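You operate a simulated robot arm through the tools that you are given. There is no shell and no other tool. Be economical: measure what you need, move in short steps, check, and stop when the job is done.

You are at the controls of a simulated two-armed robot. One attempt, no reset.

Task
Pick up the glass lemonade bottle with one hand, pass it to the other hand and put it on the high table. Set down upright: glass lemonade bottle.

Only the result counts: the job must be done as asked and must still hold three seconds after the hand-in. Knocking over, shifting, dropping, spilling or breaking anything else fails it.

Robot
Two 7-joint arms with three-finger grippers on one trunk, on a base that drives. Base frame: it is fixed to the floor where the robot stands at the start and does not move with it; the origin is under the middle of the robot, x ahead of it, y to its left, z up; the surface under the hand at the start is at about z = 900. Lengths are in mm, angles in degrees, forces in N, time in s.
The left shoulder is at the start at [70, 146, 1187], the right one opposite. With the tool pointing down near the work surface each hand reaches from about 300 to 680 mm from the robot's upright axis, wherever it stands, measured 20 degrees to its own side. Places, roughly: high table [-2500, -2700, 900]. Payload 2.2 kg a hand.
The tool frame of a hand sits at the grasp point between the pads (the TCP): z along the fingers, y along the line on which they close. The tips reach 28 mm beyond it. Largest opening 102 mm; the body of the gripper starts 71 mm behind the TCP.
Orientation is that of the tool frame in the base frame, as [roll, pitch, yaw] about the fixed x, y, z axes, in that order (R = Rz(yaw) Ry(pitch) Rx(roll)). With the fingers straight down and closing along the base's y, the tool's x points along the base's -x, its y along +y and its z along -z.

Tools
- The arms move only by the tool play_rows. It takes "left_steps", "right_steps" or both (then of equal length, played together; a hand with none holds still); each is a list of rows, each a list of 3 entries, a list of its own where there are three numbers: the shift along the tool's x, y, z in cm, then the turn, a rotation vector about the tool's x, y, z in degrees, then the gripper command, from -1 (shut) to 1 (fully open), values between in proportion. In form: [[[x, y, z], [ax, ay, az], claw], ...]. A call has 1 to 10 rows; each row shifts and turns the commanded pose from where the row before left it, along the tool's axes as they then stand. Rows are played at 5 a second. More than 50 mm and 8.6 degrees between two rows, or a gripper value outside its range, and nothing of the call is played. Where a pose cannot be reached the arm comes as near as it can. A force on the tool above 40 N (or 10 N above the force at the start of the call, whichever is more), or a blocked arm, ends the call early, and 0.2 s more pass. Each finger halts on what it meets, pressing with about 39 N; the grip force reading is that of the motor and also rises with nothing between the fingers. The clock runs only during rows and for 0.2 s after the last one: add rows that do not move to give the fingers time. It gives the time, the measured TCP pose, the force on the tool (base axes), the opening and the grip force at its end, in the units of the frame above (readings bear some noise), with the torque about the TCP (base axes, N m) and any sound that the robot's microphone picked up.
- Cameras (640 x 400 px; columns grow to the right, rows downward): "scene" is now at [136.1, -16.1, 1413.8]; the picture's right is [-0.20, -0.98, 0.00], its down [-0.58, 0.12, -0.80] and it looks along [0.79, -0.16, -0.59] (base axes); focal length 264 px, centre (320, 200). "left" rides on the left gripper at [72, 38, -86] in its tool frame; the picture's right is [-0.46, 0.89, 0.00], its down [-0.60, -0.32, -0.73] and it looks along [-0.65, -0.34, 0.68] (tool axes); focal length 256 px, centre (320, 200). "right" rides on the right gripper at [69, 44, -86] in its tool frame; the picture's right is [-0.53, 0.85, 0.00], its down [-0.58, -0.36, -0.73] and it looks along [-0.62, -0.39, 0.68] (tool axes); focal length 256 px, centre (320, 200). There is no depth. A picture from a camera that has moved, and an enlarged one, comes with that camera's place and axes in the base frame and with its lens.
- camera(camera): a new picture of that camera. No time passes.
- move_column(by): slides the trunk up (or, below 0, down) by that many mm; the arms and the scene camera ride with it, the base frame stays. It gives what a move gives, with no picture.
- base_move(legs): drives the robot by 1 to 6 legs, each [ahead, left, turn to the left] in mm, mm and degrees, along the robot's own axes; the way and the turn of a leg run together, so that a leg with both is an arc; at most 1500 mm and 180 degrees a leg. The arms and the cameras ride along, it lands a little off, and it stops where it bumps. It gives what a move gives.
- turn_head(pan, tilt): turns the head with the scene camera to pan (to the left, within 86 degrees either way) and tilt (down, from -29 to 69), counted from straight ahead of the robot. It gives what a move gives.
- zoom(camera, box): a new picture of the part [left, top, right, bottom] of that camera's present view, enlarged. No time passes.
- finish_job(): hands the job in; it is judged then, once.

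Work in short steps. Places have to be worked out from the pictures, the camera data and where the tool is seen: move nearer, look again, correct. Check each grasp and each placing, and mend what went wrong. You have 120 turns and 108 pictures in all, those below and enlarged ones among them. Open the grippers and draw the arms clear of the work before you hand the job in, unless the task says otherwise; then end with one line.

The tools are called after "Call:" as name(argument=value, ...) on one line, values as JSON. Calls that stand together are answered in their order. play_rows: Moves the arms, as the interface text tells. Its arguments: {"type":"object","properties":{"left_steps":{"type":"array"},"right_steps":{"type":"array"}},"required":[]} The other tools are called the same way: move_column (by) slides the trunk up or down; base_move (legs) drives the base; turn_head (pan, tilt) turns the head that bears the scene camera; camera (camera) takes a picture; zoom (camera, box) takes an enlarged picture of a part of a camera's view; finish_job () hands the job in.

At the start:

```text
clock: 0.0
left_position: [523.9, 109.0, 1154.6]
left_ee_rot: [180.0, 0.0, -180.0]
left_wrist_force: [-0.9, 1.3, -0.3]
left_moment: [0.0, 0.01, 0.0]
left_finger_gap: 101.9
left_finger_force: 0.0
right_position: [365.2, -193.2, 1143.2]
right_ee_rot: [180.0, 0.0, 180.0]
right_wrist_force: [-0.5, 0.3, 0.0]
right_moment: [0.0, 0.01, -0.02]
right_finger_gap: 101.8
right_finger_force: 0.0
trunk travel left (down, up): [-725.0, 215.0]
robot x, y, heading: [3.4, 2.8, 0.2]
head pan, tilt: [-11.5, 36.4]
```

scene: 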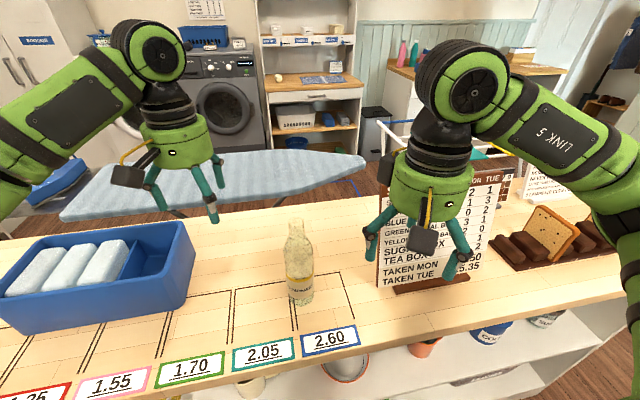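
right: 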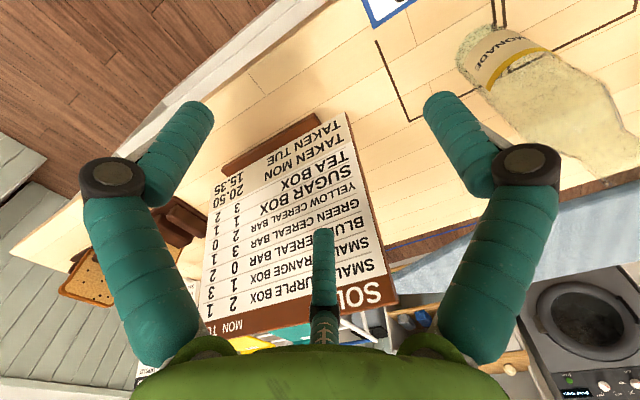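
left: 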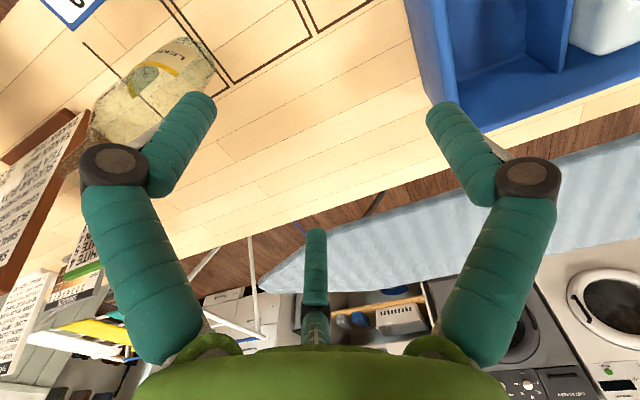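

The bottle looks to stand near [480, -40, 900], roughly 210 mm tall and 60 mm wide. I'll zoom in to see its neck and cap.

Call:
zoom(camera="scene", box=[220, 200, 380, 320])

Call:
zoom(camera="right", box=[400, 0, 640, 200])

```text
3.33 times, centred on (300, 260) of scene
camera zoom: at [136.1, -16.1, 1413.8], right [-0.2, -0.98, 0.0], down [-0.58, 0.12, -0.8], along [0.79, -0.16, -0.59], focal length 882 px, centre (387, 0)
```

zoom: 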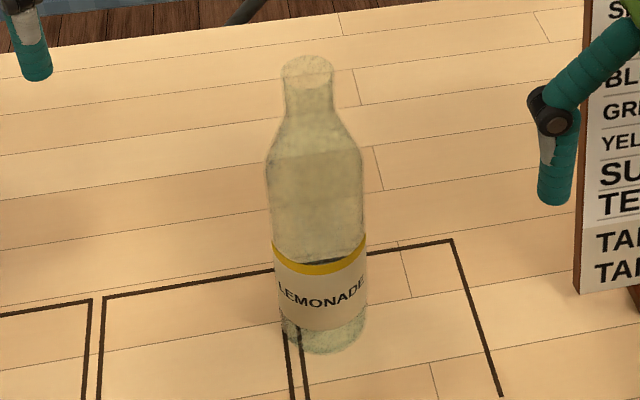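

```text
2.00 times, centred on (520, 100) of right
camera zoom: at [296.5, -150.2, 1229.8], right [0.53, 0.85, 0.0], down [0.58, -0.36, 0.73], along [0.62, -0.39, -0.68], focal length 512 px, centre (-80, 400)
```

zoom: 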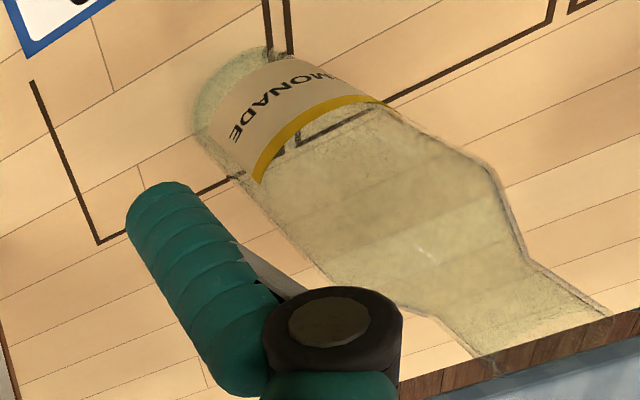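

The bottle axis is about [472, -42], its top at z≈1120 and the neck about 25 mm wide. I'll raise the left hand and bring it above the bottle.

Call:
play_rows(left_steps=[[[0, 0, -3], [0, 0, 0], 1], [[0, 0, -3], [0, 0, 0], 1], [[0, 0, -3], [0, 0, 0], 1], [[1.3, -3.8, 0], [0, 0, 0], 1], [[1.3, -3.8, 0], [0, 0, 0], 1], [[1.3, -3.8, 0], [0, 0, 0], 1], [[1.3, -3.7, 0], [0, 0, 0], 1], [[0, 0, 0], [0, 0, 0], 1]])

Call:
camera(camera="left")

Call:
camera(camera="scene")

Call:
camera(camera="right")

```text
clock: 1.8
left_position: [471.2, -41.4, 1246.8]
left_ee_rot: [180.0, 0.0, -179.9]
left_wrist_force: [0.3, -0.5, 0.4]
left_moment: [-0.02, -0.01, 0.0]
left_finger_gap: 102.4
left_finger_force: 0.2
right_position: [365.3, -192.8, 1143.3]
right_ee_rot: [-180.0, 0.1, 180.0]
right_wrist_force: [-0.6, 0.2, -0.2]
right_moment: [-0.06, 0.01, -0.04]
right_finger_gap: 101.8
right_finger_force: 0.0
trunk travel left (down, up): [-725.0, 215.0]
robot x, y, heading: [-0.5, 1.4, 0.2]
head pan, tilt: [-11.5, 36.4]
```

```text
102 pictures are left
camera left: at [398.5, -3.9, 1332.6], right [0.46, 0.89, 0.0], down [0.6, -0.32, 0.73], along [0.65, -0.34, -0.68], focal length 256 px, centre (320, 200)
```

left: 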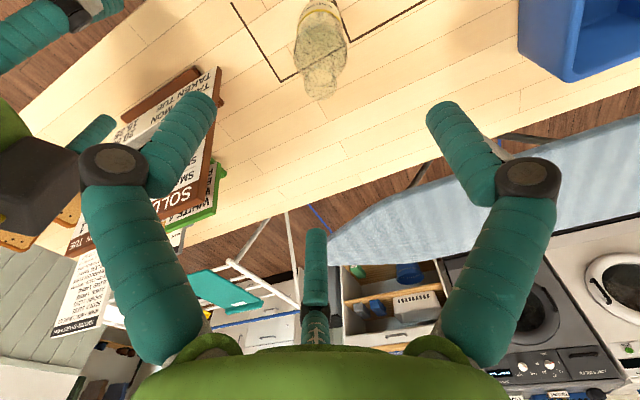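

```text
101 pictures are left
camera scene: at [136.4, -15.0, 1413.8], right [-0.2, -0.98, 0.0], down [-0.58, 0.12, -0.8], along [0.79, -0.16, -0.59], focal length 264 px, centre (320, 200)
```

scene: 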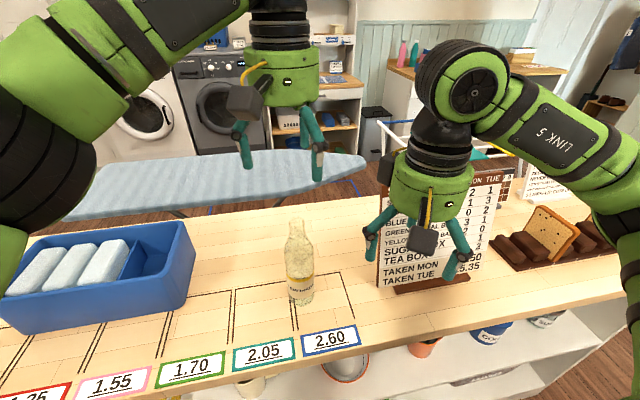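

```text
100 pictures are left
camera right: at [296.7, -149.2, 1229.9], right [0.53, 0.85, 0.0], down [0.58, -0.36, 0.73], along [0.62, -0.39, -0.68], focal length 256 px, centre (320, 200)
```

right: 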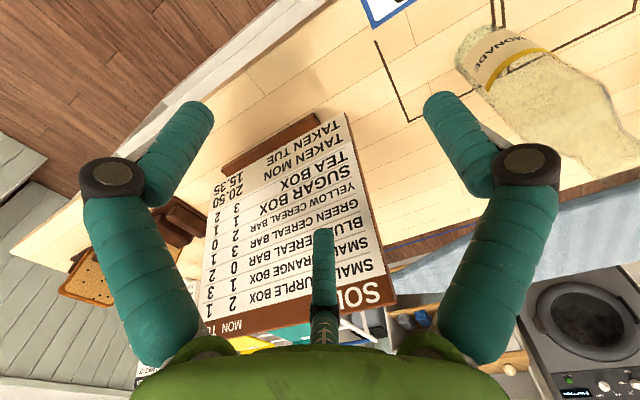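

The left camera gives the bottle's top near [480, -45]. I'll zoom in to refine it.

Call:
zoom(camera="left", box=[240, 0, 400, 100])

```text
4.00 times, centred on (320, 50) of left
camera zoom: at [398.5, -3.9, 1332.6], right [0.46, 0.89, 0.0], down [0.6, -0.32, 0.73], along [0.65, -0.34, -0.68], focal length 1024 px, centre (320, 800)
```

zoom: 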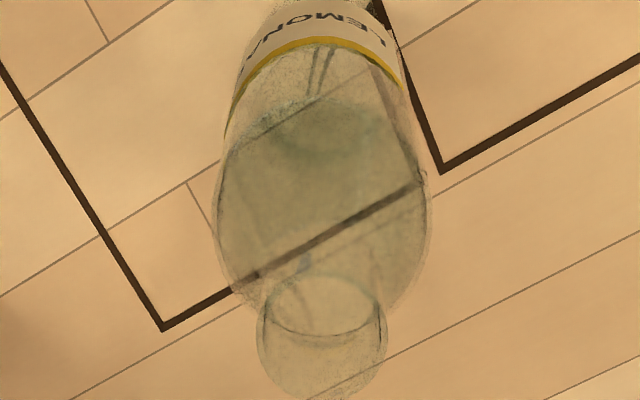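

Both views agree: top centre about [479, -44, 1120]. I'll correct by that much and go down part of the way.

Call:
play_rows(left_steps=[[[-0.7, -0.26, 2], [0, 0, 0], 1], [[0, 0, 3], [0, 0, 0], 1], [[0, 0, 3], [0, 0, 0], 1], [[0, 0, 2.5], [0, 0, 0], 1], [[0, 0, 0], [0, 0, 0], 1]])

Call:
camera(camera="left")

Call:
zoom(camera="scene", box=[220, 170, 380, 310])

```text
clock: 3.0
left_position: [478.7, -42.8, 1141.7]
left_ee_rot: [179.9, 0.0, -179.9]
left_wrist_force: [0.0, -0.1, 0.4]
left_moment: [-0.03, 0.0, -0.01]
left_finger_gap: 102.1
left_finger_force: 0.0
right_position: [364.8, -193.5, 1143.3]
right_ee_rot: [-179.9, -0.1, 180.0]
right_wrist_force: [-0.3, -0.7, 0.5]
right_moment: [-0.03, -0.01, 0.0]
right_finger_gap: 102.2
right_finger_force: 0.1
trunk travel left (down, up): [-725.0, 215.0]
robot x, y, heading: [-1.1, 0.7, 0.2]
head pan, tilt: [-11.5, 36.4]
```

```text
98 pictures are left
camera left: at [406.2, -6.4, 1227.2], right [0.46, 0.89, 0.0], down [0.6, -0.32, 0.73], along [0.65, -0.34, -0.68], focal length 256 px, centre (320, 200)
```

left: 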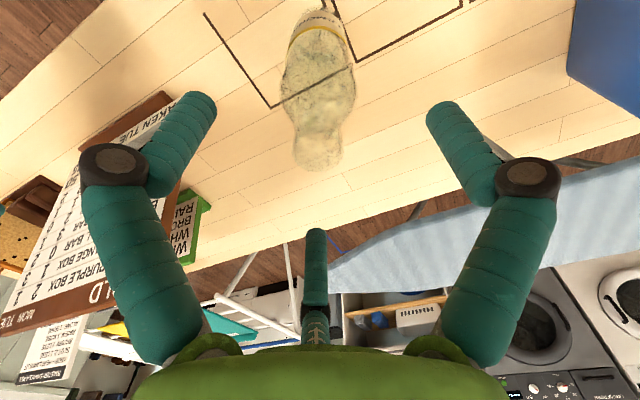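

```text
2.86 times, centred on (300, 240) of scene
camera zoom: at [135.8, -15.9, 1413.9], right [-0.2, -0.98, 0.0], down [-0.58, 0.12, -0.81], along [0.79, -0.16, -0.59], focal length 756 px, centre (377, 86)
```

zoom: 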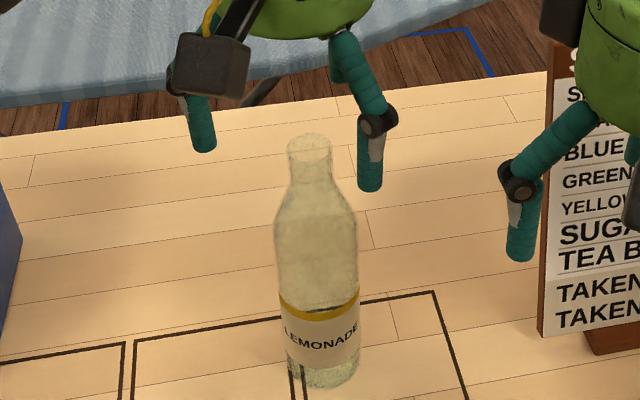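

The alignment is good. I'll go down 33 mm and close to about 36 mm, then look before gripping.

Call:
play_rows(left_steps=[[[0, 0, 1.7], [0, 0, 0], 1], [[0.1, -0.1, 1.6], [0, 0, 0], 1], [[0, 0, 0], [0, 0, 0], 0.4], [[0, 0, 0], [0, 0, 0], 0], [[0, 0, 0], [0, 0, 0], -0.3], [[0, 0, 0], [0, 0, 0], -0.3]])

Call:
camera(camera="left")

Call:
zoom(camera="scene", box=[220, 170, 380, 310])

```text
clock: 4.4
left_position: [480.2, -44.1, 1106.2]
left_ee_rot: [179.9, -0.1, 180.0]
left_wrist_force: [0.1, -1.0, 1.3]
left_moment: [0.01, 0.01, 0.0]
left_finger_gap: 36.6
left_finger_force: 0.6
right_position: [365.4, -193.3, 1142.5]
right_ee_rot: [-180.0, 0.0, 180.0]
right_wrist_force: [-0.1, -0.2, 0.0]
right_moment: [0.01, 0.0, 0.03]
right_finger_gap: 102.1
right_finger_force: 0.2
trunk travel left (down, up): [-725.0, 215.0]
robot x, y, heading: [2.5, 2.3, -0.2]
head pan, tilt: [-11.5, 36.4]
```

```text
96 pictures are left
camera left: at [407.0, -7.0, 1192.4], right [0.46, 0.89, 0.0], down [0.6, -0.32, 0.73], along [0.65, -0.34, -0.68], focal length 256 px, centre (320, 200)
```

left: 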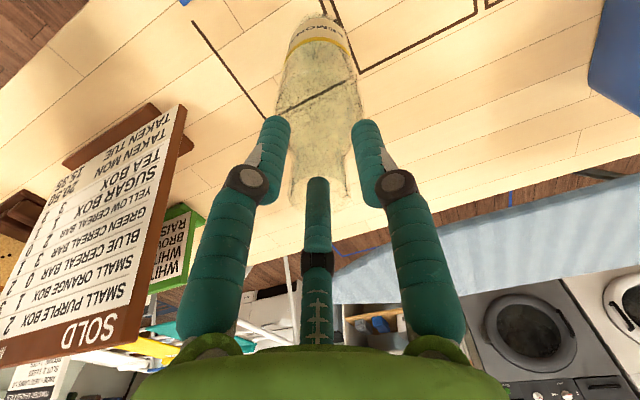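

```text
2.86 times, centred on (300, 240) of scene
camera zoom: at [136.1, -16.2, 1413.8], right [-0.2, -0.98, 0.0], down [-0.58, 0.12, -0.8], along [0.79, -0.16, -0.59], focal length 756 px, centre (377, 86)
```

zoom: 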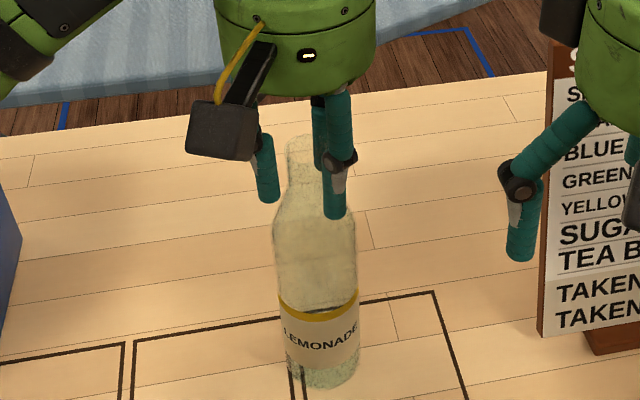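

The neck lies centred between the fingers, so I'll grip now.

Call:
play_rows(left_steps=[[[0, 0, 0], [0, 0, 0], -0.5], [[0, 0, 0], [0, 0, 0], -0.7], [[0, 0, 0], [0, 0, 0], -1], [[0, 0, 0], [0, 0, 0], -1]])

Call:
camera(camera="left")

Call:
zoom(camera="scene", box=[220, 170, 380, 310])

```text
clock: 5.4
left_position: [479.2, -43.2, 1105.9]
left_ee_rot: [180.0, 0.0, 179.9]
left_wrist_force: [-0.1, -0.2, 0.0]
left_moment: [0.01, -0.02, 0.0]
left_finger_gap: 34.7
left_finger_force: 38.9
right_position: [366.1, -193.9, 1142.6]
right_ee_rot: [180.0, 0.0, -180.0]
right_wrist_force: [0.6, -0.4, -0.1]
right_moment: [0.02, 0.02, -0.03]
right_finger_gap: 102.1
right_finger_force: 0.1
trunk travel left (down, up): [-725.0, 215.0]
robot x, y, heading: [-0.7, 5.1, -0.1]
head pan, tilt: [-11.5, 36.4]
```

```text
94 pictures are left
camera left: at [407.0, -7.0, 1192.5], right [0.46, 0.89, 0.0], down [0.6, -0.32, 0.73], along [0.65, -0.34, -0.68], focal length 256 px, centre (320, 200)
```

left: 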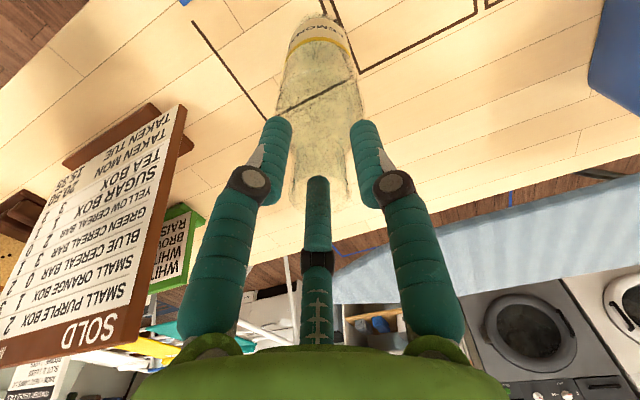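

```text
2.86 times, centred on (300, 240) of scene
camera zoom: at [136.2, -16.2, 1413.8], right [-0.2, -0.98, 0.0], down [-0.58, 0.12, -0.8], along [0.79, -0.16, -0.59], focal length 756 px, centre (377, 86)
```

zoom: 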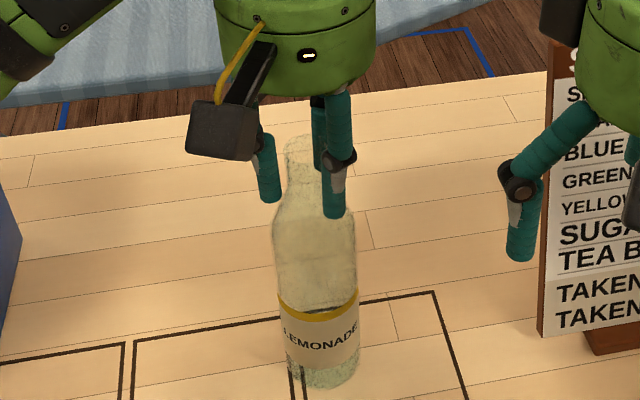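

Gripping at a gap of 34.7 mm is wider than the neck, so the tips are probably on the shoulder slope. I'll ease open, rise 13 mm and regrip.

Call:
play_rows(left_steps=[[[0, 0, 0], [0, 0, 0], -0.2], [[0, 0, 0], [0, 0, 0], -0.2], [[0, 0, -1.3], [0, 0, 0], -0.2], [[0, 0, 0], [0, 0, 0], -0.4], [[0, 0, 0], [0, 0, 0], -0.6], [[0, 0, 0], [0, 0, 0], -1], [[0, 0, 0], [0, 0, 0], -1]])

Call:
zoom(camera="scene", box=[220, 170, 380, 310])

```text
clock: 7.0
left_position: [479.8, -45.7, 1119.5]
left_ee_rot: [180.0, -0.1, 180.0]
left_wrist_force: [0.9, -0.6, 0.9]
left_moment: [-0.09, 0.06, 0.05]
left_finger_gap: 25.7
left_finger_force: 38.7
right_position: [364.8, -193.3, 1144.3]
right_ee_rot: [-179.9, 0.0, -179.9]
right_wrist_force: [-0.7, -0.9, 0.1]
right_moment: [-0.02, 0.01, -0.01]
right_finger_gap: 102.0
right_finger_force: 0.1
trunk travel left (down, up): [-725.0, 215.0]
robot x, y, heading: [3.0, -5.8, 0.0]
head pan, tilt: [-11.5, 36.4]
```

```text
2.86 times, centred on (300, 240) of scene
camera zoom: at [136.0, -16.4, 1413.8], right [-0.2, -0.98, 0.0], down [-0.58, 0.12, -0.8], along [0.79, -0.16, -0.59], focal length 756 px, centre (377, 86)
```

zoom: 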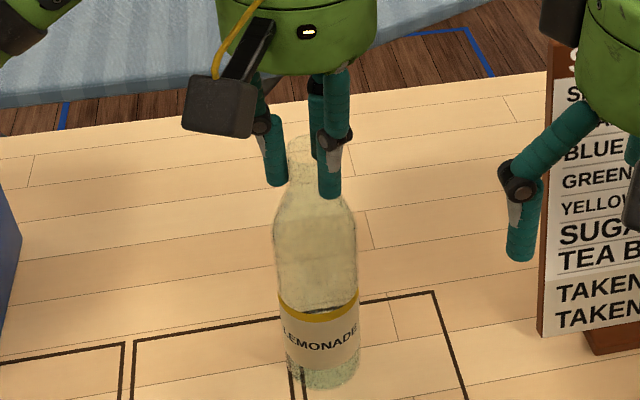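

The neck is now gripped at 25.7 mm. I'll lift a little and check.

Call:
play_rows(left_steps=[[[0, 0, -1], [0, 0, 0], -1], [[0, 0, -2], [0, 0, 0], -1], [[0, 0, -2], [0, 0, 0], -1], [[0, 0, -3], [0, 0, 0], -1], [[0, 0, 0], [0, 0, 0], -1]])

Call:
camera(camera="scene")

```text
clock: 8.2
left_position: [477.8, -45.2, 1199.6]
left_ee_rot: [179.9, 0.0, -180.0]
left_wrist_force: [0.9, -0.4, -1.9]
left_moment: [0.03, -0.01, 0.0]
left_finger_gap: 25.7
left_finger_force: 38.8
right_position: [365.0, -193.6, 1142.4]
right_ee_rot: [179.9, -0.1, -180.0]
right_wrist_force: [-0.8, 0.3, -0.1]
right_moment: [0.01, 0.01, 0.01]
right_finger_gap: 101.8
right_finger_force: 0.0
trunk travel left (down, up): [-725.0, 215.0]
robot x, y, heading: [2.8, 1.2, -0.2]
head pan, tilt: [-11.5, 36.4]
```

```text
91 pictures are left
camera scene: at [136.7, -16.2, 1413.7], right [-0.2, -0.98, 0.0], down [-0.58, 0.12, -0.8], along [0.79, -0.16, -0.59], focal length 264 px, centre (320, 200)
```

scene: 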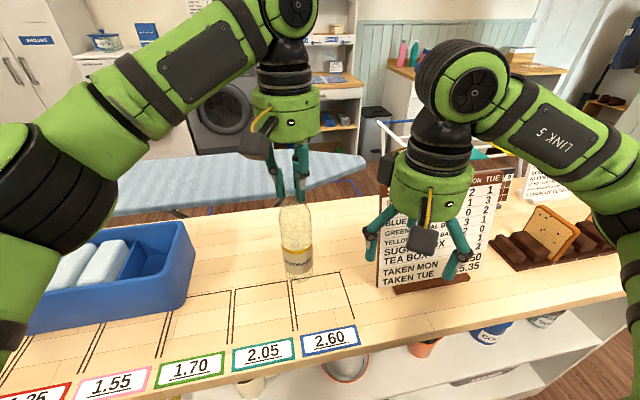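

The bottle hangs free. I'll raise both hands a bit and look to both sides before backing away.

Call:
play_rows(left_steps=[[[0, 0, -4], [0, 0, 0], -1], [[0, 0, -4], [0, 0, 0], -1], [[0, 0, 0], [0, 0, 0], -1]], right_steps=[[[0, 0, -4], [0, 0, 0], 1], [[0, 0, -4], [0, 0, 0], 1], [[0, 0, 0], [0, 0, 0], 1]])

Call:
turn_head(pan=-86, tilt=30)

Call:
camera(camera="scene")

Call:
turn_head(pan=86, tilt=30)

Call:
camera(camera="scene")

```text
clock: 9.0
left_position: [478.0, -45.2, 1279.0]
left_ee_rot: [-180.0, 0.0, 179.9]
left_wrist_force: [0.5, -1.0, -2.2]
left_moment: [0.01, 0.03, -0.01]
left_finger_gap: 25.4
left_finger_force: 38.8
right_position: [365.3, -194.5, 1224.1]
right_ee_rot: [179.9, -0.1, 180.0]
right_wrist_force: [0.0, 0.0, 0.6]
right_moment: [-0.02, 0.02, -0.02]
right_finger_gap: 101.9
right_finger_force: 0.0
trunk travel left (down, up): [-725.0, 215.0]
robot x, y, heading: [1.6, 1.9, -0.0]
head pan, tilt: [-11.5, 36.4]
```

```text
clock: 10.5
left_position: [476.9, -44.6, 1279.3]
left_ee_rot: [-180.0, 0.0, 180.0]
left_wrist_force: [-1.2, -0.9, -1.3]
left_moment: [0.0, 0.03, 0.01]
left_finger_gap: 25.4
left_finger_force: 38.7
right_position: [362.2, -193.2, 1224.0]
right_ee_rot: [-179.9, 0.1, -179.9]
right_wrist_force: [-0.6, 0.2, -0.8]
right_moment: [0.0, 0.01, -0.02]
right_finger_gap: 101.9
right_finger_force: 0.0
trunk travel left (down, up): [-725.0, 215.0]
robot x, y, heading: [1.2, -0.0, 0.0]
head pan, tilt: [-85.9, 30.0]
```

```text
90 pictures are left
camera scene: at [57.2, -89.0, 1423.7], right [-1.0, -0.07, 0.0], down [-0.04, 0.5, -0.87], along [0.06, -0.86, -0.5], focal length 264 px, centre (320, 200)
```

scene: 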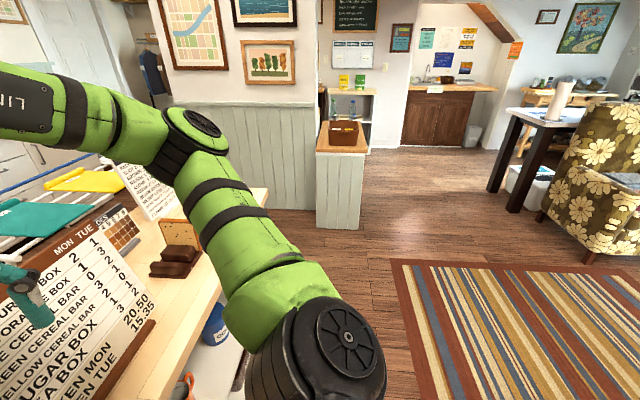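

```text
clock: 13.1
left_position: [475.4, -44.6, 1278.9]
left_ee_rot: [179.9, 0.0, 179.9]
left_wrist_force: [-1.2, -0.3, -2.0]
left_moment: [-0.04, -0.03, -0.02]
left_finger_gap: 25.7
left_finger_force: 39.2
right_position: [361.7, -192.8, 1223.3]
right_ee_rot: [-180.0, 0.0, 180.0]
right_wrist_force: [-0.1, -0.3, -0.7]
right_moment: [0.01, 0.0, 0.03]
right_finger_gap: 102.0
right_finger_force: 0.0
trunk travel left (down, up): [-725.0, 215.0]
robot x, y, heading: [1.5, 0.3, 0.1]
head pan, tilt: [85.9, 30.0]
```

```text
89 pictures are left
camera scene: at [57.3, 91.4, 1423.7], right [1.0, -0.07, 0.0], down [-0.04, -0.5, -0.87], along [0.06, 0.86, -0.5], focal length 264 px, centre (320, 200)
```

scene: 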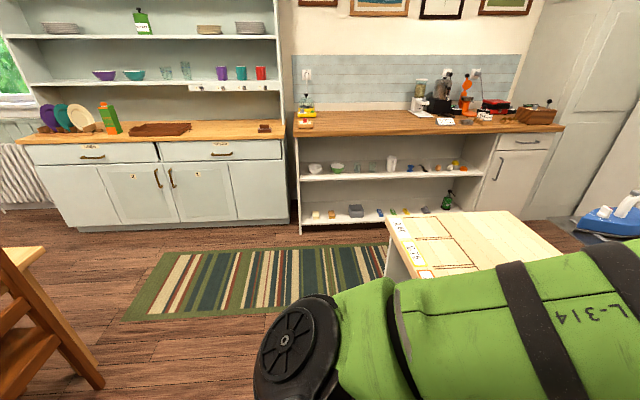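

The floor behind looks free, and the high table lies at about x -1750 and beyond, y≈-2700, with open floor on its +x side. I'll back off 450 mm to get free space for the handover and look ahead.

Call:
base_move(legs=[[-450, 0, 0]])

Call:
turn_head(pan=-5, tilt=36)

Call:
camera(camera="scene")

```text
clock: 15.8
left_position: [32.6, -45.2, 1277.3]
left_ee_rot: [-180.0, -0.1, 179.9]
left_wrist_force: [0.3, 1.1, -1.4]
left_moment: [0.01, 0.06, 0.0]
left_finger_gap: 25.5
left_finger_force: 39.2
right_position: [-81.5, -193.3, 1223.1]
right_ee_rot: [180.0, -0.1, -179.9]
right_wrist_force: [-0.2, 0.6, -0.1]
right_moment: [-0.02, 0.02, 0.0]
right_finger_gap: 101.9
right_finger_force: 0.0
trunk travel left (down, up): [-725.0, 215.0]
robot x, y, heading: [-445.1, 0.8, -0.1]
head pan, tilt: [85.9, 30.0]
```

```text
clock: 17.4
left_position: [30.3, -44.8, 1278.7]
left_ee_rot: [180.0, 0.0, -180.0]
left_wrist_force: [-0.5, -0.3, -1.4]
left_moment: [-0.02, -0.04, 0.0]
left_finger_gap: 25.2
left_finger_force: 39.0
right_position: [-81.3, -194.1, 1222.7]
right_ee_rot: [180.0, 0.0, -179.9]
right_wrist_force: [1.0, 0.2, 0.0]
right_moment: [0.02, 0.0, -0.01]
right_finger_gap: 101.9
right_finger_force: 0.0
trunk travel left (down, up): [-725.0, 215.0]
robot x, y, heading: [-445.7, -0.4, 0.1]
head pan, tilt: [-5.0, 36.0]
```

```text
88 pictures are left
camera scene: at [-307.5, -6.3, 1414.4], right [-0.09, -1.0, 0.0], down [-0.59, 0.05, -0.81], along [0.81, -0.07, -0.59], focal length 264 px, centre (320, 200)
```

scene: 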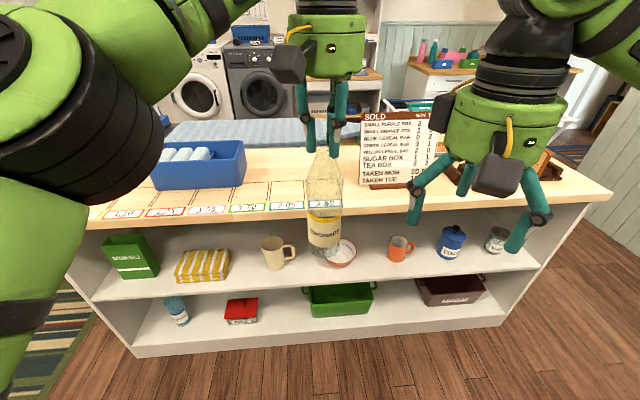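

The bottle hangs upright. I'll move the left hand out and slightly down, and bring the right hand out to the side while beginning its turn.

Call:
play_rows(left_steps=[[[-2.1, 0.4, 1.5], [0, 0, 0], -1], [[-2.1, 0.4, 1.5], [0, 0, 0], -1], [[-2.1, 0.4, 1.5], [0, 0, 0], -1], [[-2.2, 0.3, 1.3], [0, 0, 0], -1], [[0, 0, 0], [0, 0, 0], -1], [[0, 0, 0], [0, 0, 0], -1], [[0, 0, 0], [0, 0, 0], -1], [[0, 0, 0], [0, 0, 0], -1], [[0, 0, 0], [0, 0, 0], -1]], right_steps=[[[-2.5, -1.2, 2.4], [0, 0, 0], 1], [[-2.5, -1.2, 2.4], [0, 0, 0], 1], [[-2.5, -1.2, 2.4], [0, 0, 0], 1], [[0, 0, 0], [0, 0, -6.7], 1], [[0, 0, 0], [0, 0, -6.7], 1], [[0, 0, 0], [0, 0, -6.6], 1], [[0, 0, 0], [0, -8, 0], 1], [[0, 0, 0], [0, -8, 0], 1], [[0, 0, 0], [0, -8, 0], 1]])

Call:
camera(camera="scene")

```text
clock: 19.4
left_position: [90.9, -29.7, 1226.8]
left_ee_rot: [-179.9, -0.1, -180.0]
left_wrist_force: [0.5, -0.1, -2.6]
left_moment: [0.01, -0.01, -0.01]
left_finger_gap: 25.5
left_finger_force: 39.2
left hand out of reach, approached as far as the arm can: row 3, 4
right_position: [-6.9, -229.7, 1151.9]
right_ee_rot: [180.0, 24.1, -159.9]
right_wrist_force: [-0.8, -0.5, 0.0]
right_moment: [0.0, -0.01, -0.01]
right_finger_gap: 102.1
right_finger_force: 0.0
trunk travel left (down, up): [-725.0, 215.0]
robot x, y, heading: [-448.5, 1.8, 0.1]
head pan, tilt: [-5.0, 36.0]
```

```text
87 pictures are left
camera scene: at [-308.2, -6.8, 1414.5], right [-0.09, -1.0, 0.0], down [-0.59, 0.05, -0.81], along [0.81, -0.07, -0.59], focal length 264 px, centre (320, 200)
```

scene: 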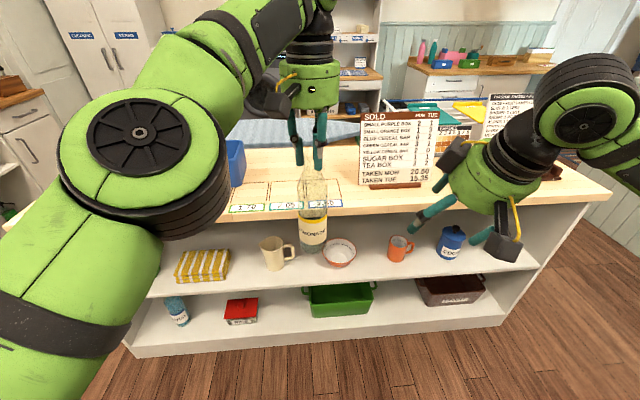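

The left arm hit its reach limit at 538 mm, so I'll draw it back a little and keep pitching the right hand up toward 25° below horizontal.

Call:
play_rows(left_steps=[[[1.5, 0, 0], [0, 0, 0], -1], [[1.5, 0, 0], [0, 0, 0], -1], [[0, 0, 0], [0, 0, 0], -1], [[0, 0, 0], [0, 0, 0], -1], [[0, 0, 0], [0, 0, 0], -1], [[0, 0, 0], [0, 0, 0], -1]], right_steps=[[[0, 0, 0], [0, -8.2, 0], 1], [[0, 0, 0], [0, -8.2, 0], 1], [[0, 0, 0], [0, -8.2, 0], 1], [[0, 0, 0], [0, -8.2, 0], 1], [[0, 0, 0], [0, -8.2, 0], 1], [[0, 0, 0], [0, 0, 0], 1]])

Call:
camera(camera="scene")

```text
clock: 20.8
left_position: [63.3, -28.9, 1226.6]
left_ee_rot: [180.0, -0.1, 180.0]
left_wrist_force: [-0.1, 0.3, -2.0]
left_moment: [0.0, 0.02, -0.03]
left_finger_gap: 25.2
left_finger_force: 39.1
right_position: [14.2, -238.4, 1157.3]
right_ee_rot: [180.0, 64.8, -160.0]
right_wrist_force: [-0.5, -0.9, -0.7]
right_moment: [-0.03, -0.02, 0.01]
right_finger_gap: 102.0
right_finger_force: 0.0
right hand out of reach, approached as far as the arm can: row 4, 5
trunk travel left (down, up): [-725.0, 215.0]
robot x, y, heading: [-447.0, 0.1, 0.1]
head pan, tilt: [-5.0, 36.0]
```

```text
86 pictures are left
camera scene: at [-307.3, -6.3, 1414.4], right [-0.09, -1.0, 0.0], down [-0.59, 0.05, -0.81], along [0.81, -0.07, -0.59], focal length 264 px, centre (320, 200)
```

scene: 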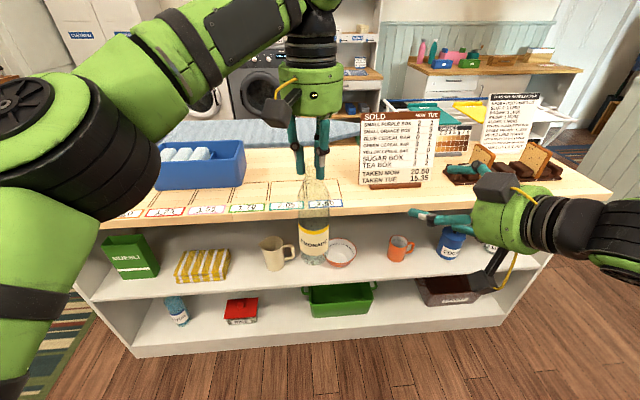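

The right arm is too folded for a straight-ahead approach, so I'll approach from the right at 45° yaw with the bottle lower and farther out. I'll turn the right hand 25° more and lower the bottle 75 mm.

Call:
play_rows(left_steps=[[[0, 0, 2.5], [0, 0, 0], -1], [[-1, 0, 2.5], [0, 0, 0], -1], [[-1, 0, 2.5], [0, 0, 0], -1], [[-1, 0, 0], [0, 0, 0], -1], [[0, 0, 0], [0, 0, 0], -1]], right_steps=[[[0, 0, 0], [-7.55, 0, -3.5], 1], [[0, 0, 0], [-7.55, 0, -3.5], 1], [[0, 0, 0], [-7.55, 0, -3.5], 1], [[0, 0, 0], [0, 0, 0], 1], [[0, 0, 0], [0, 0, 0], 1]])

Call:
camera(camera="scene")

```text
clock: 22.0
left_position: [92.7, -28.2, 1152.3]
left_ee_rot: [179.9, 0.1, 179.9]
left_wrist_force: [0.3, 0.1, -2.1]
left_moment: [0.0, -0.03, 0.03]
left_finger_gap: 25.6
left_finger_force: 39.2
right_position: [13.9, -232.5, 1158.1]
right_ee_rot: [-178.7, 64.5, -140.9]
right_wrist_force: [-0.8, 0.9, 0.4]
right_moment: [0.0, 0.03, 0.0]
right_finger_gap: 102.1
right_finger_force: 0.1
right hand out of reach, approached as far as the arm can: row 3
trunk travel left (down, up): [-725.0, 215.0]
robot x, y, heading: [-447.5, 2.1, -0.1]
head pan, tilt: [-5.0, 36.0]
```

```text
85 pictures are left
camera scene: at [-307.9, -6.6, 1414.4], right [-0.09, -1.0, 0.0], down [-0.59, 0.05, -0.81], along [0.81, -0.07, -0.59], focal length 264 px, centre (320, 200)
```

scene: 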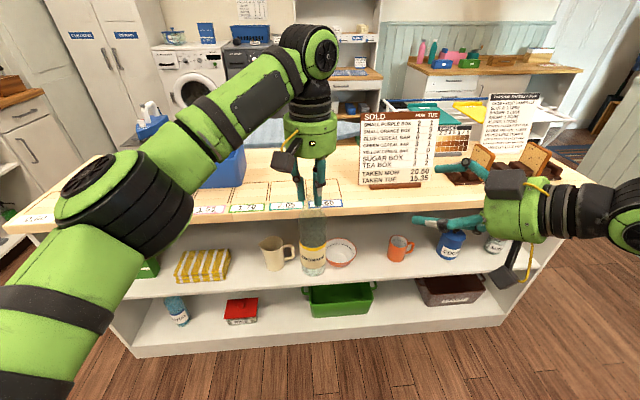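

The right hand's yaw is about 39°. I'll lower it straight down to the bottle-body height, about 1022, before moving in.

Call:
play_rows(right_steps=[[[3.07, 0, 1.46], [0, 0, 0], 1], [[3.07, 0, 1.46], [0, 0, 0], 1], [[3.07, 0, 1.46], [0, 0, 0], 1], [[3.07, 0, 1.46], [0, 0, 0], 1], [[0, 0, 0], [0, 0, 0], 1]])

Call:
camera(camera="scene")

Call:
camera(camera="right")

```text
clock: 23.2
left_position: [92.9, -27.8, 1151.9]
left_ee_rot: [-180.0, 0.0, -179.9]
left_wrist_force: [0.1, 0.1, -2.8]
left_moment: [0.01, 0.0, 0.02]
left_finger_gap: 25.3
left_finger_force: 39.1
right_position: [16.1, -234.7, 1022.5]
right_ee_rot: [-178.7, 64.3, -141.1]
right_wrist_force: [-0.1, -0.8, 0.5]
right_moment: [-0.03, 0.0, 0.04]
right_finger_gap: 101.9
right_finger_force: 0.2
trunk travel left (down, up): [-725.0, 215.0]
robot x, y, heading: [-443.3, 3.1, -0.0]
head pan, tilt: [-5.0, 36.0]
```

```text
84 pictures are left
camera scene: at [-307.9, -6.1, 1414.4], right [-0.09, -1.0, 0.0], down [-0.59, 0.05, -0.81], along [0.81, -0.07, -0.59], focal length 264 px, centre (320, 200)
```

scene: 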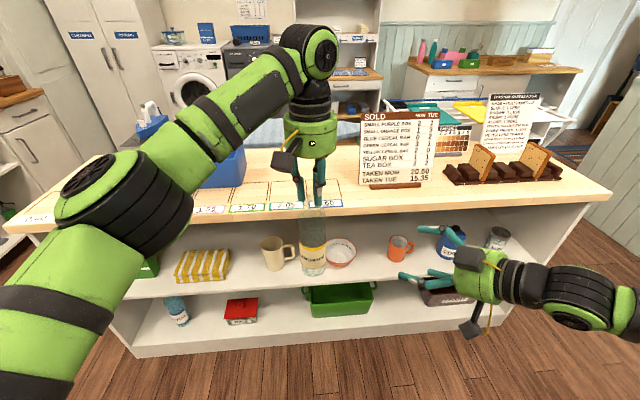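

```text
83 pictures are left
camera right: at [-95.2, -267.3, 997.4], right [-0.34, 0.81, 0.47], down [-0.1, -0.53, 0.84], along [0.93, 0.24, 0.27], focal length 256 px, centre (320, 200)
```

right: 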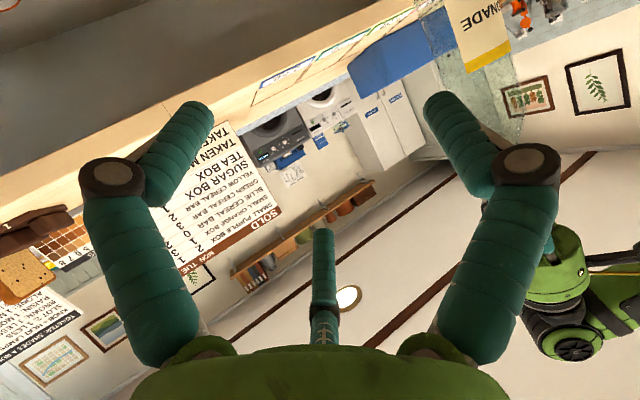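

Height is right. I'll move the right hand in beside the bottle to about 80 mm short of it.

Call:
play_rows(right_steps=[[[-1.19, 2.81, 2.5], [0, 0, 0], 1], [[-1.19, 2.81, 2.5], [0, 0, 0], 1], [[-1.19, 2.81, 2.5], [0, 0, 0], 1], [[-1.19, 2.81, 2.5], [0, 0, 0], 1], [[0, 0, 0], [0, 0, 0], 1]])

Call:
camera(camera="scene")

Call:
camera(camera="right")

```text
clock: 24.4
left_position: [92.3, -29.2, 1153.0]
left_ee_rot: [179.9, 0.0, -180.0]
left_wrist_force: [-0.8, 0.1, -1.7]
left_moment: [0.0, 0.0, -0.02]
left_finger_gap: 25.3
left_finger_force: 39.0
right_position: [31.2, -76.5, 1023.9]
right_ee_rot: [-178.8, 64.5, -140.9]
right_wrist_force: [0.2, 0.2, -0.2]
right_moment: [0.03, 0.0, 0.01]
right_finger_gap: 102.1
right_finger_force: 0.1
trunk travel left (down, up): [-725.0, 215.0]
robot x, y, heading: [-442.5, -0.2, -0.1]
head pan, tilt: [-5.0, 36.0]
```

```text
82 pictures are left
camera scene: at [-308.3, -7.3, 1414.5], right [-0.09, -1.0, 0.0], down [-0.59, 0.05, -0.81], along [0.81, -0.07, -0.59], focal length 264 px, centre (320, 200)
```

scene: 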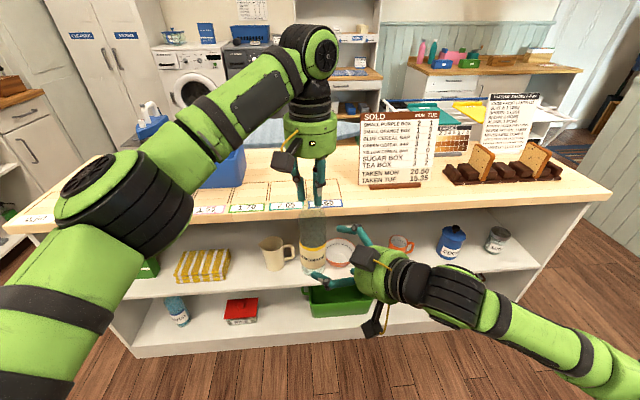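

```text
81 pictures are left
camera right: at [-80.6, -109.7, 998.0], right [-0.34, 0.81, 0.47], down [-0.11, -0.53, 0.84], along [0.93, 0.24, 0.27], focal length 256 px, centre (320, 200)
```

right: 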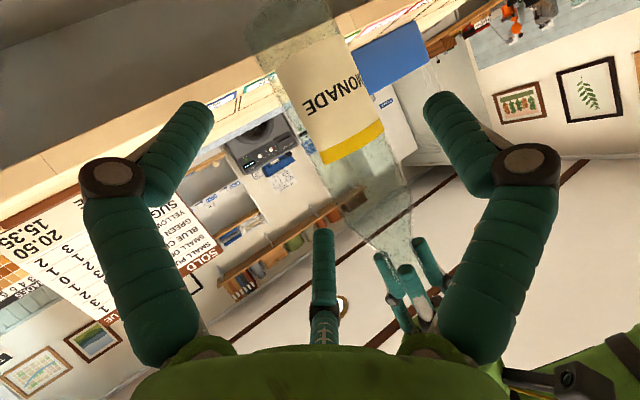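

The bottle body is centred between the right fingers. I'll advance 72 mm horizontally onto it.

Call:
play_rows(right_steps=[[[-0.77, -0.03, 1.62], [0, 0, 0], 1], [[-0.77, -0.03, 1.62], [0, 0, 0], 1], [[-0.77, -0.03, 1.62], [0, 0, 0], 1], [[-0.77, -0.03, 1.62], [0, 0, 0], 1], [[0, 0, 0], [0, 0, 0], 1]])

Call:
camera(camera="scene")

Call:
camera(camera="right")

```text
clock: 25.6
left_position: [90.9, -28.5, 1152.6]
left_ee_rot: [-179.8, -0.1, 179.9]
left_wrist_force: [-3.5, 1.8, -3.1]
left_moment: [0.17, 0.23, 0.0]
left_finger_gap: 25.4
left_finger_force: 38.8
right_position: [88.2, -34.6, 1020.5]
right_ee_rot: [-178.8, 64.5, -140.9]
right_wrist_force: [2.1, -2.2, 1.2]
right_moment: [0.09, 0.12, 0.01]
right_finger_gap: 102.2
right_finger_force: 0.2
trunk travel left (down, up): [-725.0, 215.0]
robot x, y, heading: [-444.0, 1.4, -0.2]
head pan, tilt: [-5.0, 36.0]
```

```text
80 pictures are left
camera scene: at [-308.0, -6.8, 1414.4], right [-0.09, -1.0, 0.0], down [-0.59, 0.05, -0.81], along [0.81, -0.07, -0.59], focal length 264 px, centre (320, 200)
```

scene: 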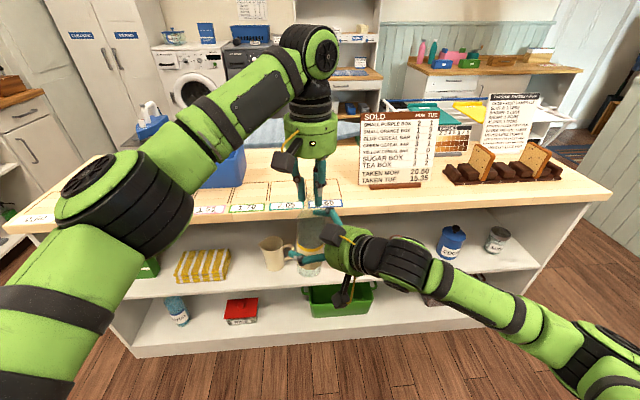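

```text
79 pictures are left
camera right: at [-22.5, -67.3, 995.4], right [-0.34, 0.81, 0.47], down [-0.11, -0.53, 0.84], along [0.93, 0.24, 0.27], focal length 256 px, centre (320, 200)
```

right: 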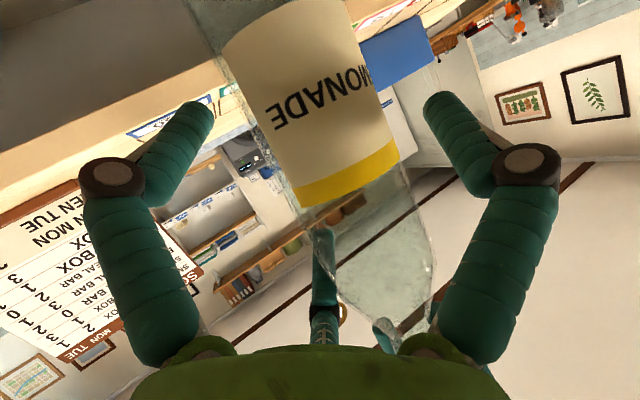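

There is a small contact force of about 4 N between the hands. I'll zoom in to see what touches.

Call:
zoom(camera="scene", box=[260, 170, 400, 320])

Call:
camera(camera="left")

```text
2.67 times, centred on (330, 245) of scene
camera zoom: at [-308.0, -6.8, 1414.4], right [-0.09, -1.0, 0.0], down [-0.59, 0.05, -0.81], along [0.81, -0.07, -0.59], focal length 705 px, centre (293, 80)
```

zoom: 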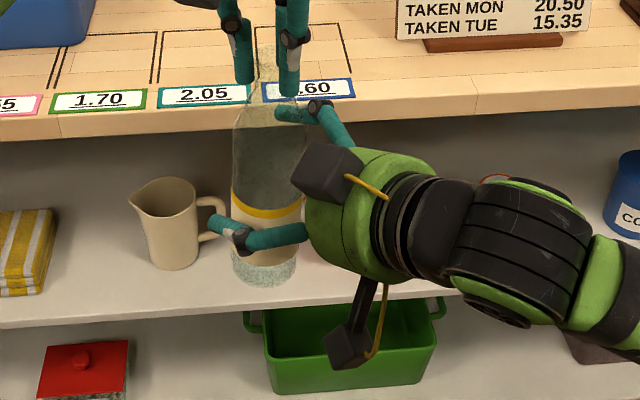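

```text
77 pictures are left
camera left: at [19.3, 8.4, 1238.0], right [0.47, 0.88, 0.0], down [0.6, -0.32, 0.73], along [0.65, -0.34, -0.68], focal length 256 px, centre (320, 200)
```

left: 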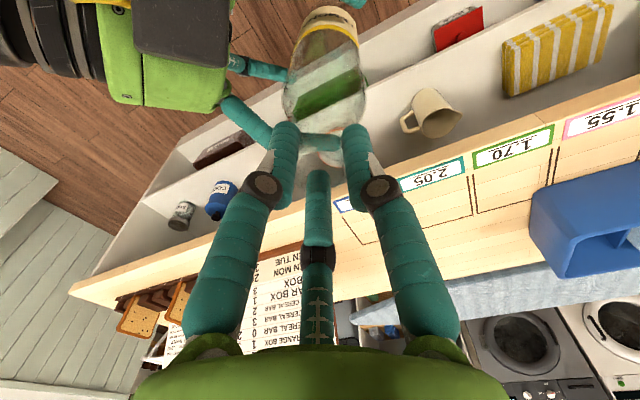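

Contact seems to lie about 50 mm above the right TCP, on its -y side. I'll shift the right hand 6 mm toward its -y to see whether the force goes.

Call:
play_rows(right_steps=[[[0, -0.6, 0], [0, 0, 0], 1], [[0, 0, 0], [0, 0, 0], 1], [[0, 0, 0], [0, 0, 0], 1]])

Call:
play_rows(right_steps=[[[0, 0, 0], [0, 0, 0], 0.7], [[0, 0, 0], [0, 0, 0], 0.5], [[0, 0, 0], [0, 0, 0], 0.5]])

Call:
camera(camera="right")

```text
clock: 26.4
left_position: [92.8, -27.7, 1152.5]
left_ee_rot: [179.9, 0.0, -179.9]
left_wrist_force: [-0.4, 0.4, -1.8]
left_moment: [-0.01, 0.0, 0.01]
left_finger_gap: 25.5
left_finger_force: 39.0
right_position: [92.6, -39.9, 1021.7]
right_ee_rot: [-178.6, 64.5, -140.9]
right_wrist_force: [-0.2, 0.2, 0.3]
right_moment: [-0.01, -0.04, 0.06]
right_finger_gap: 102.0
right_finger_force: 0.1
trunk travel left (down, up): [-725.0, 215.0]
robot x, y, heading: [-444.9, -1.2, -0.5]
head pan, tilt: [-5.0, 36.0]
```

```text
clock: 27.2
left_position: [92.1, -27.0, 1151.7]
left_ee_rot: [179.8, -0.2, -179.9]
left_wrist_force: [-7.8, 9.3, -0.7]
left_moment: [0.7, 0.81, -0.01]
left_finger_gap: 25.1
left_finger_force: 39.2
right_position: [93.9, -41.3, 1020.7]
right_ee_rot: [-178.3, 64.3, -140.9]
right_wrist_force: [7.1, -10.7, -0.1]
right_moment: [0.5, 0.23, -0.1]
right_finger_gap: 78.4
right_finger_force: 1.8
trunk travel left (down, up): [-725.0, 215.0]
robot x, y, heading: [-443.9, -0.5, -0.2]
head pan, tilt: [-5.0, 36.0]
```

```text
76 pictures are left
camera right: at [-17.6, -74.0, 995.1], right [-0.34, 0.82, 0.47], down [-0.11, -0.53, 0.84], along [0.94, 0.23, 0.27], focal length 256 px, centre (320, 200)
```

right: 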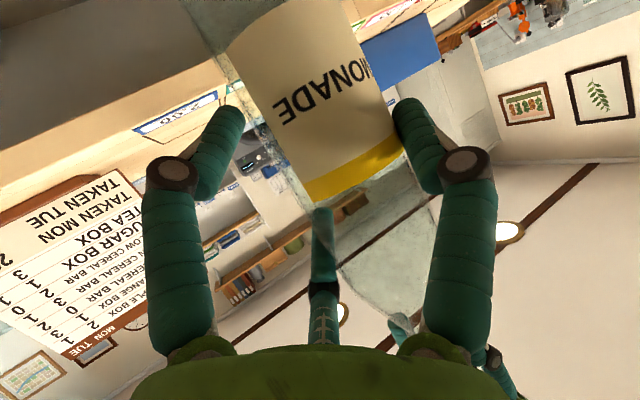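

A third finger is physical and sits up-left of the grasp. Rolling the hand 25° about its own axis lets the bottle lie in a three-finger cage, so I'll open, roll, then centre.

Call:
play_rows(right_steps=[[[0, 0, 0], [0, 0, 0], 1], [[0, 0, 0], [0, 0, 0], 1], [[0, 0, 0], [0, 0, 8.3], 1], [[0, 0, 0], [0, 0, 8.3], 1], [[0, 0, 0], [0, 0, 8.4], 1], [[0.38, 0.82, 0], [0, 0, 0], 1], [[0, 0, 0], [0, 0, 0], 1]])

Call:
camera(camera="right")

Call:
zoom(camera="scene", box=[260, 170, 400, 320])

```text
clock: 28.8
left_position: [93.0, -27.8, 1152.3]
left_ee_rot: [-180.0, 0.1, -179.8]
left_wrist_force: [3.0, 5.0, -1.1]
left_moment: [0.82, -0.4, -0.01]
left_finger_gap: 25.2
left_finger_force: 39.6
right_position: [88.9, -31.9, 1022.7]
right_ee_rot: [139.2, 55.2, 171.2]
right_wrist_force: [-1.4, -4.3, -1.0]
right_moment: [-0.22, 0.14, -0.01]
right_finger_gap: 102.1
right_finger_force: 0.1
trunk travel left (down, up): [-725.0, 215.0]
robot x, y, heading: [-443.7, 3.2, -0.2]
head pan, tilt: [-5.0, 36.0]
```

```text
75 pictures are left
camera right: at [-30.1, -38.6, 1019.5], right [-0.05, 0.65, 0.75], down [-0.05, -0.76, 0.65], along [1.0, 0.0, 0.07], focal length 256 px, centre (320, 200)
```

right: 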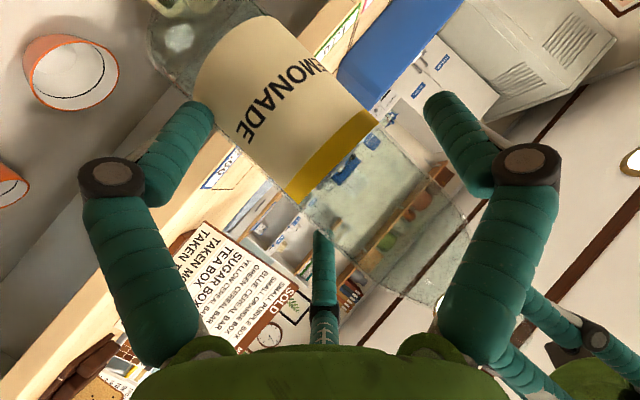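

```text
2.67 times, centred on (330, 245) of scene
camera zoom: at [-307.6, -6.5, 1414.4], right [-0.09, -1.0, 0.0], down [-0.59, 0.05, -0.81], along [0.81, -0.07, -0.59], focal length 705 px, centre (293, 80)
```

zoom: 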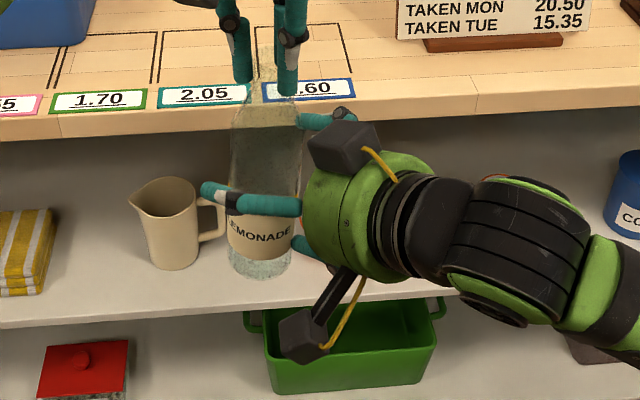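

The bottle is being pushed forward by about 5 N, so the hand is too deep. I'll back off 8 mm along the approach, then close part way and check forces.

Call:
play_rows(right_steps=[[[0.34, 0, -0.75], [0, 0, 0], 1], [[0, 0, 0], [0, 0, 0], 1], [[0, 0, 0], [0, 0, 0], 1]])

Call:
play_rows(right_steps=[[[0, 0, 0], [0, 0, 0], 0.75], [[0, 0, 0], [0, 0, 0], 0.75]])

Call:
camera(camera="left")

```text
clock: 29.6
left_position: [92.5, -28.3, 1151.7]
left_ee_rot: [-179.9, 0.0, -180.0]
left_wrist_force: [-0.6, -1.0, -2.6]
left_moment: [-0.02, -0.02, 0.02]
left_finger_gap: 25.1
left_finger_force: 38.5
right_position: [80.8, -36.9, 1023.7]
right_ee_rot: [139.1, 55.2, 171.2]
right_wrist_force: [0.5, -0.4, 0.7]
right_moment: [-0.01, 0.02, -0.02]
right_finger_gap: 101.9
right_finger_force: 0.0
trunk travel left (down, up): [-725.0, 215.0]
robot x, y, heading: [-446.1, 2.6, -0.0]
head pan, tilt: [-5.0, 36.0]
```

```text
clock: 30.2
left_position: [93.3, -27.4, 1151.6]
left_ee_rot: [-180.0, 0.0, 180.0]
left_wrist_force: [1.4, -0.1, -1.6]
left_moment: [0.08, -0.15, 0.01]
left_finger_gap: 25.0
left_finger_force: 38.6
right_position: [81.9, -37.9, 1023.4]
right_ee_rot: [139.2, 55.2, 171.1]
right_wrist_force: [-0.8, -0.9, 0.5]
right_moment: [0.0, 0.04, 0.04]
right_finger_gap: 89.8
right_finger_force: 0.9
trunk travel left (down, up): [-725.0, 215.0]
robot x, y, heading: [-443.9, -1.7, 0.1]
head pan, tilt: [-5.0, 36.0]
```

```text
73 pictures are left
camera left: at [20.0, 9.4, 1237.9], right [0.46, 0.89, 0.0], down [0.6, -0.32, 0.73], along [0.65, -0.34, -0.68], focal length 256 px, centre (320, 200)
```

left: 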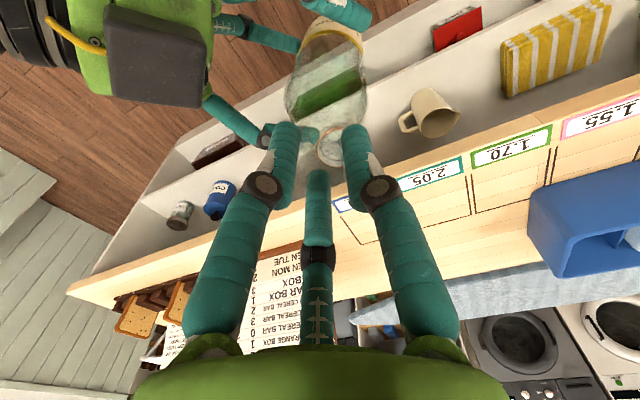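

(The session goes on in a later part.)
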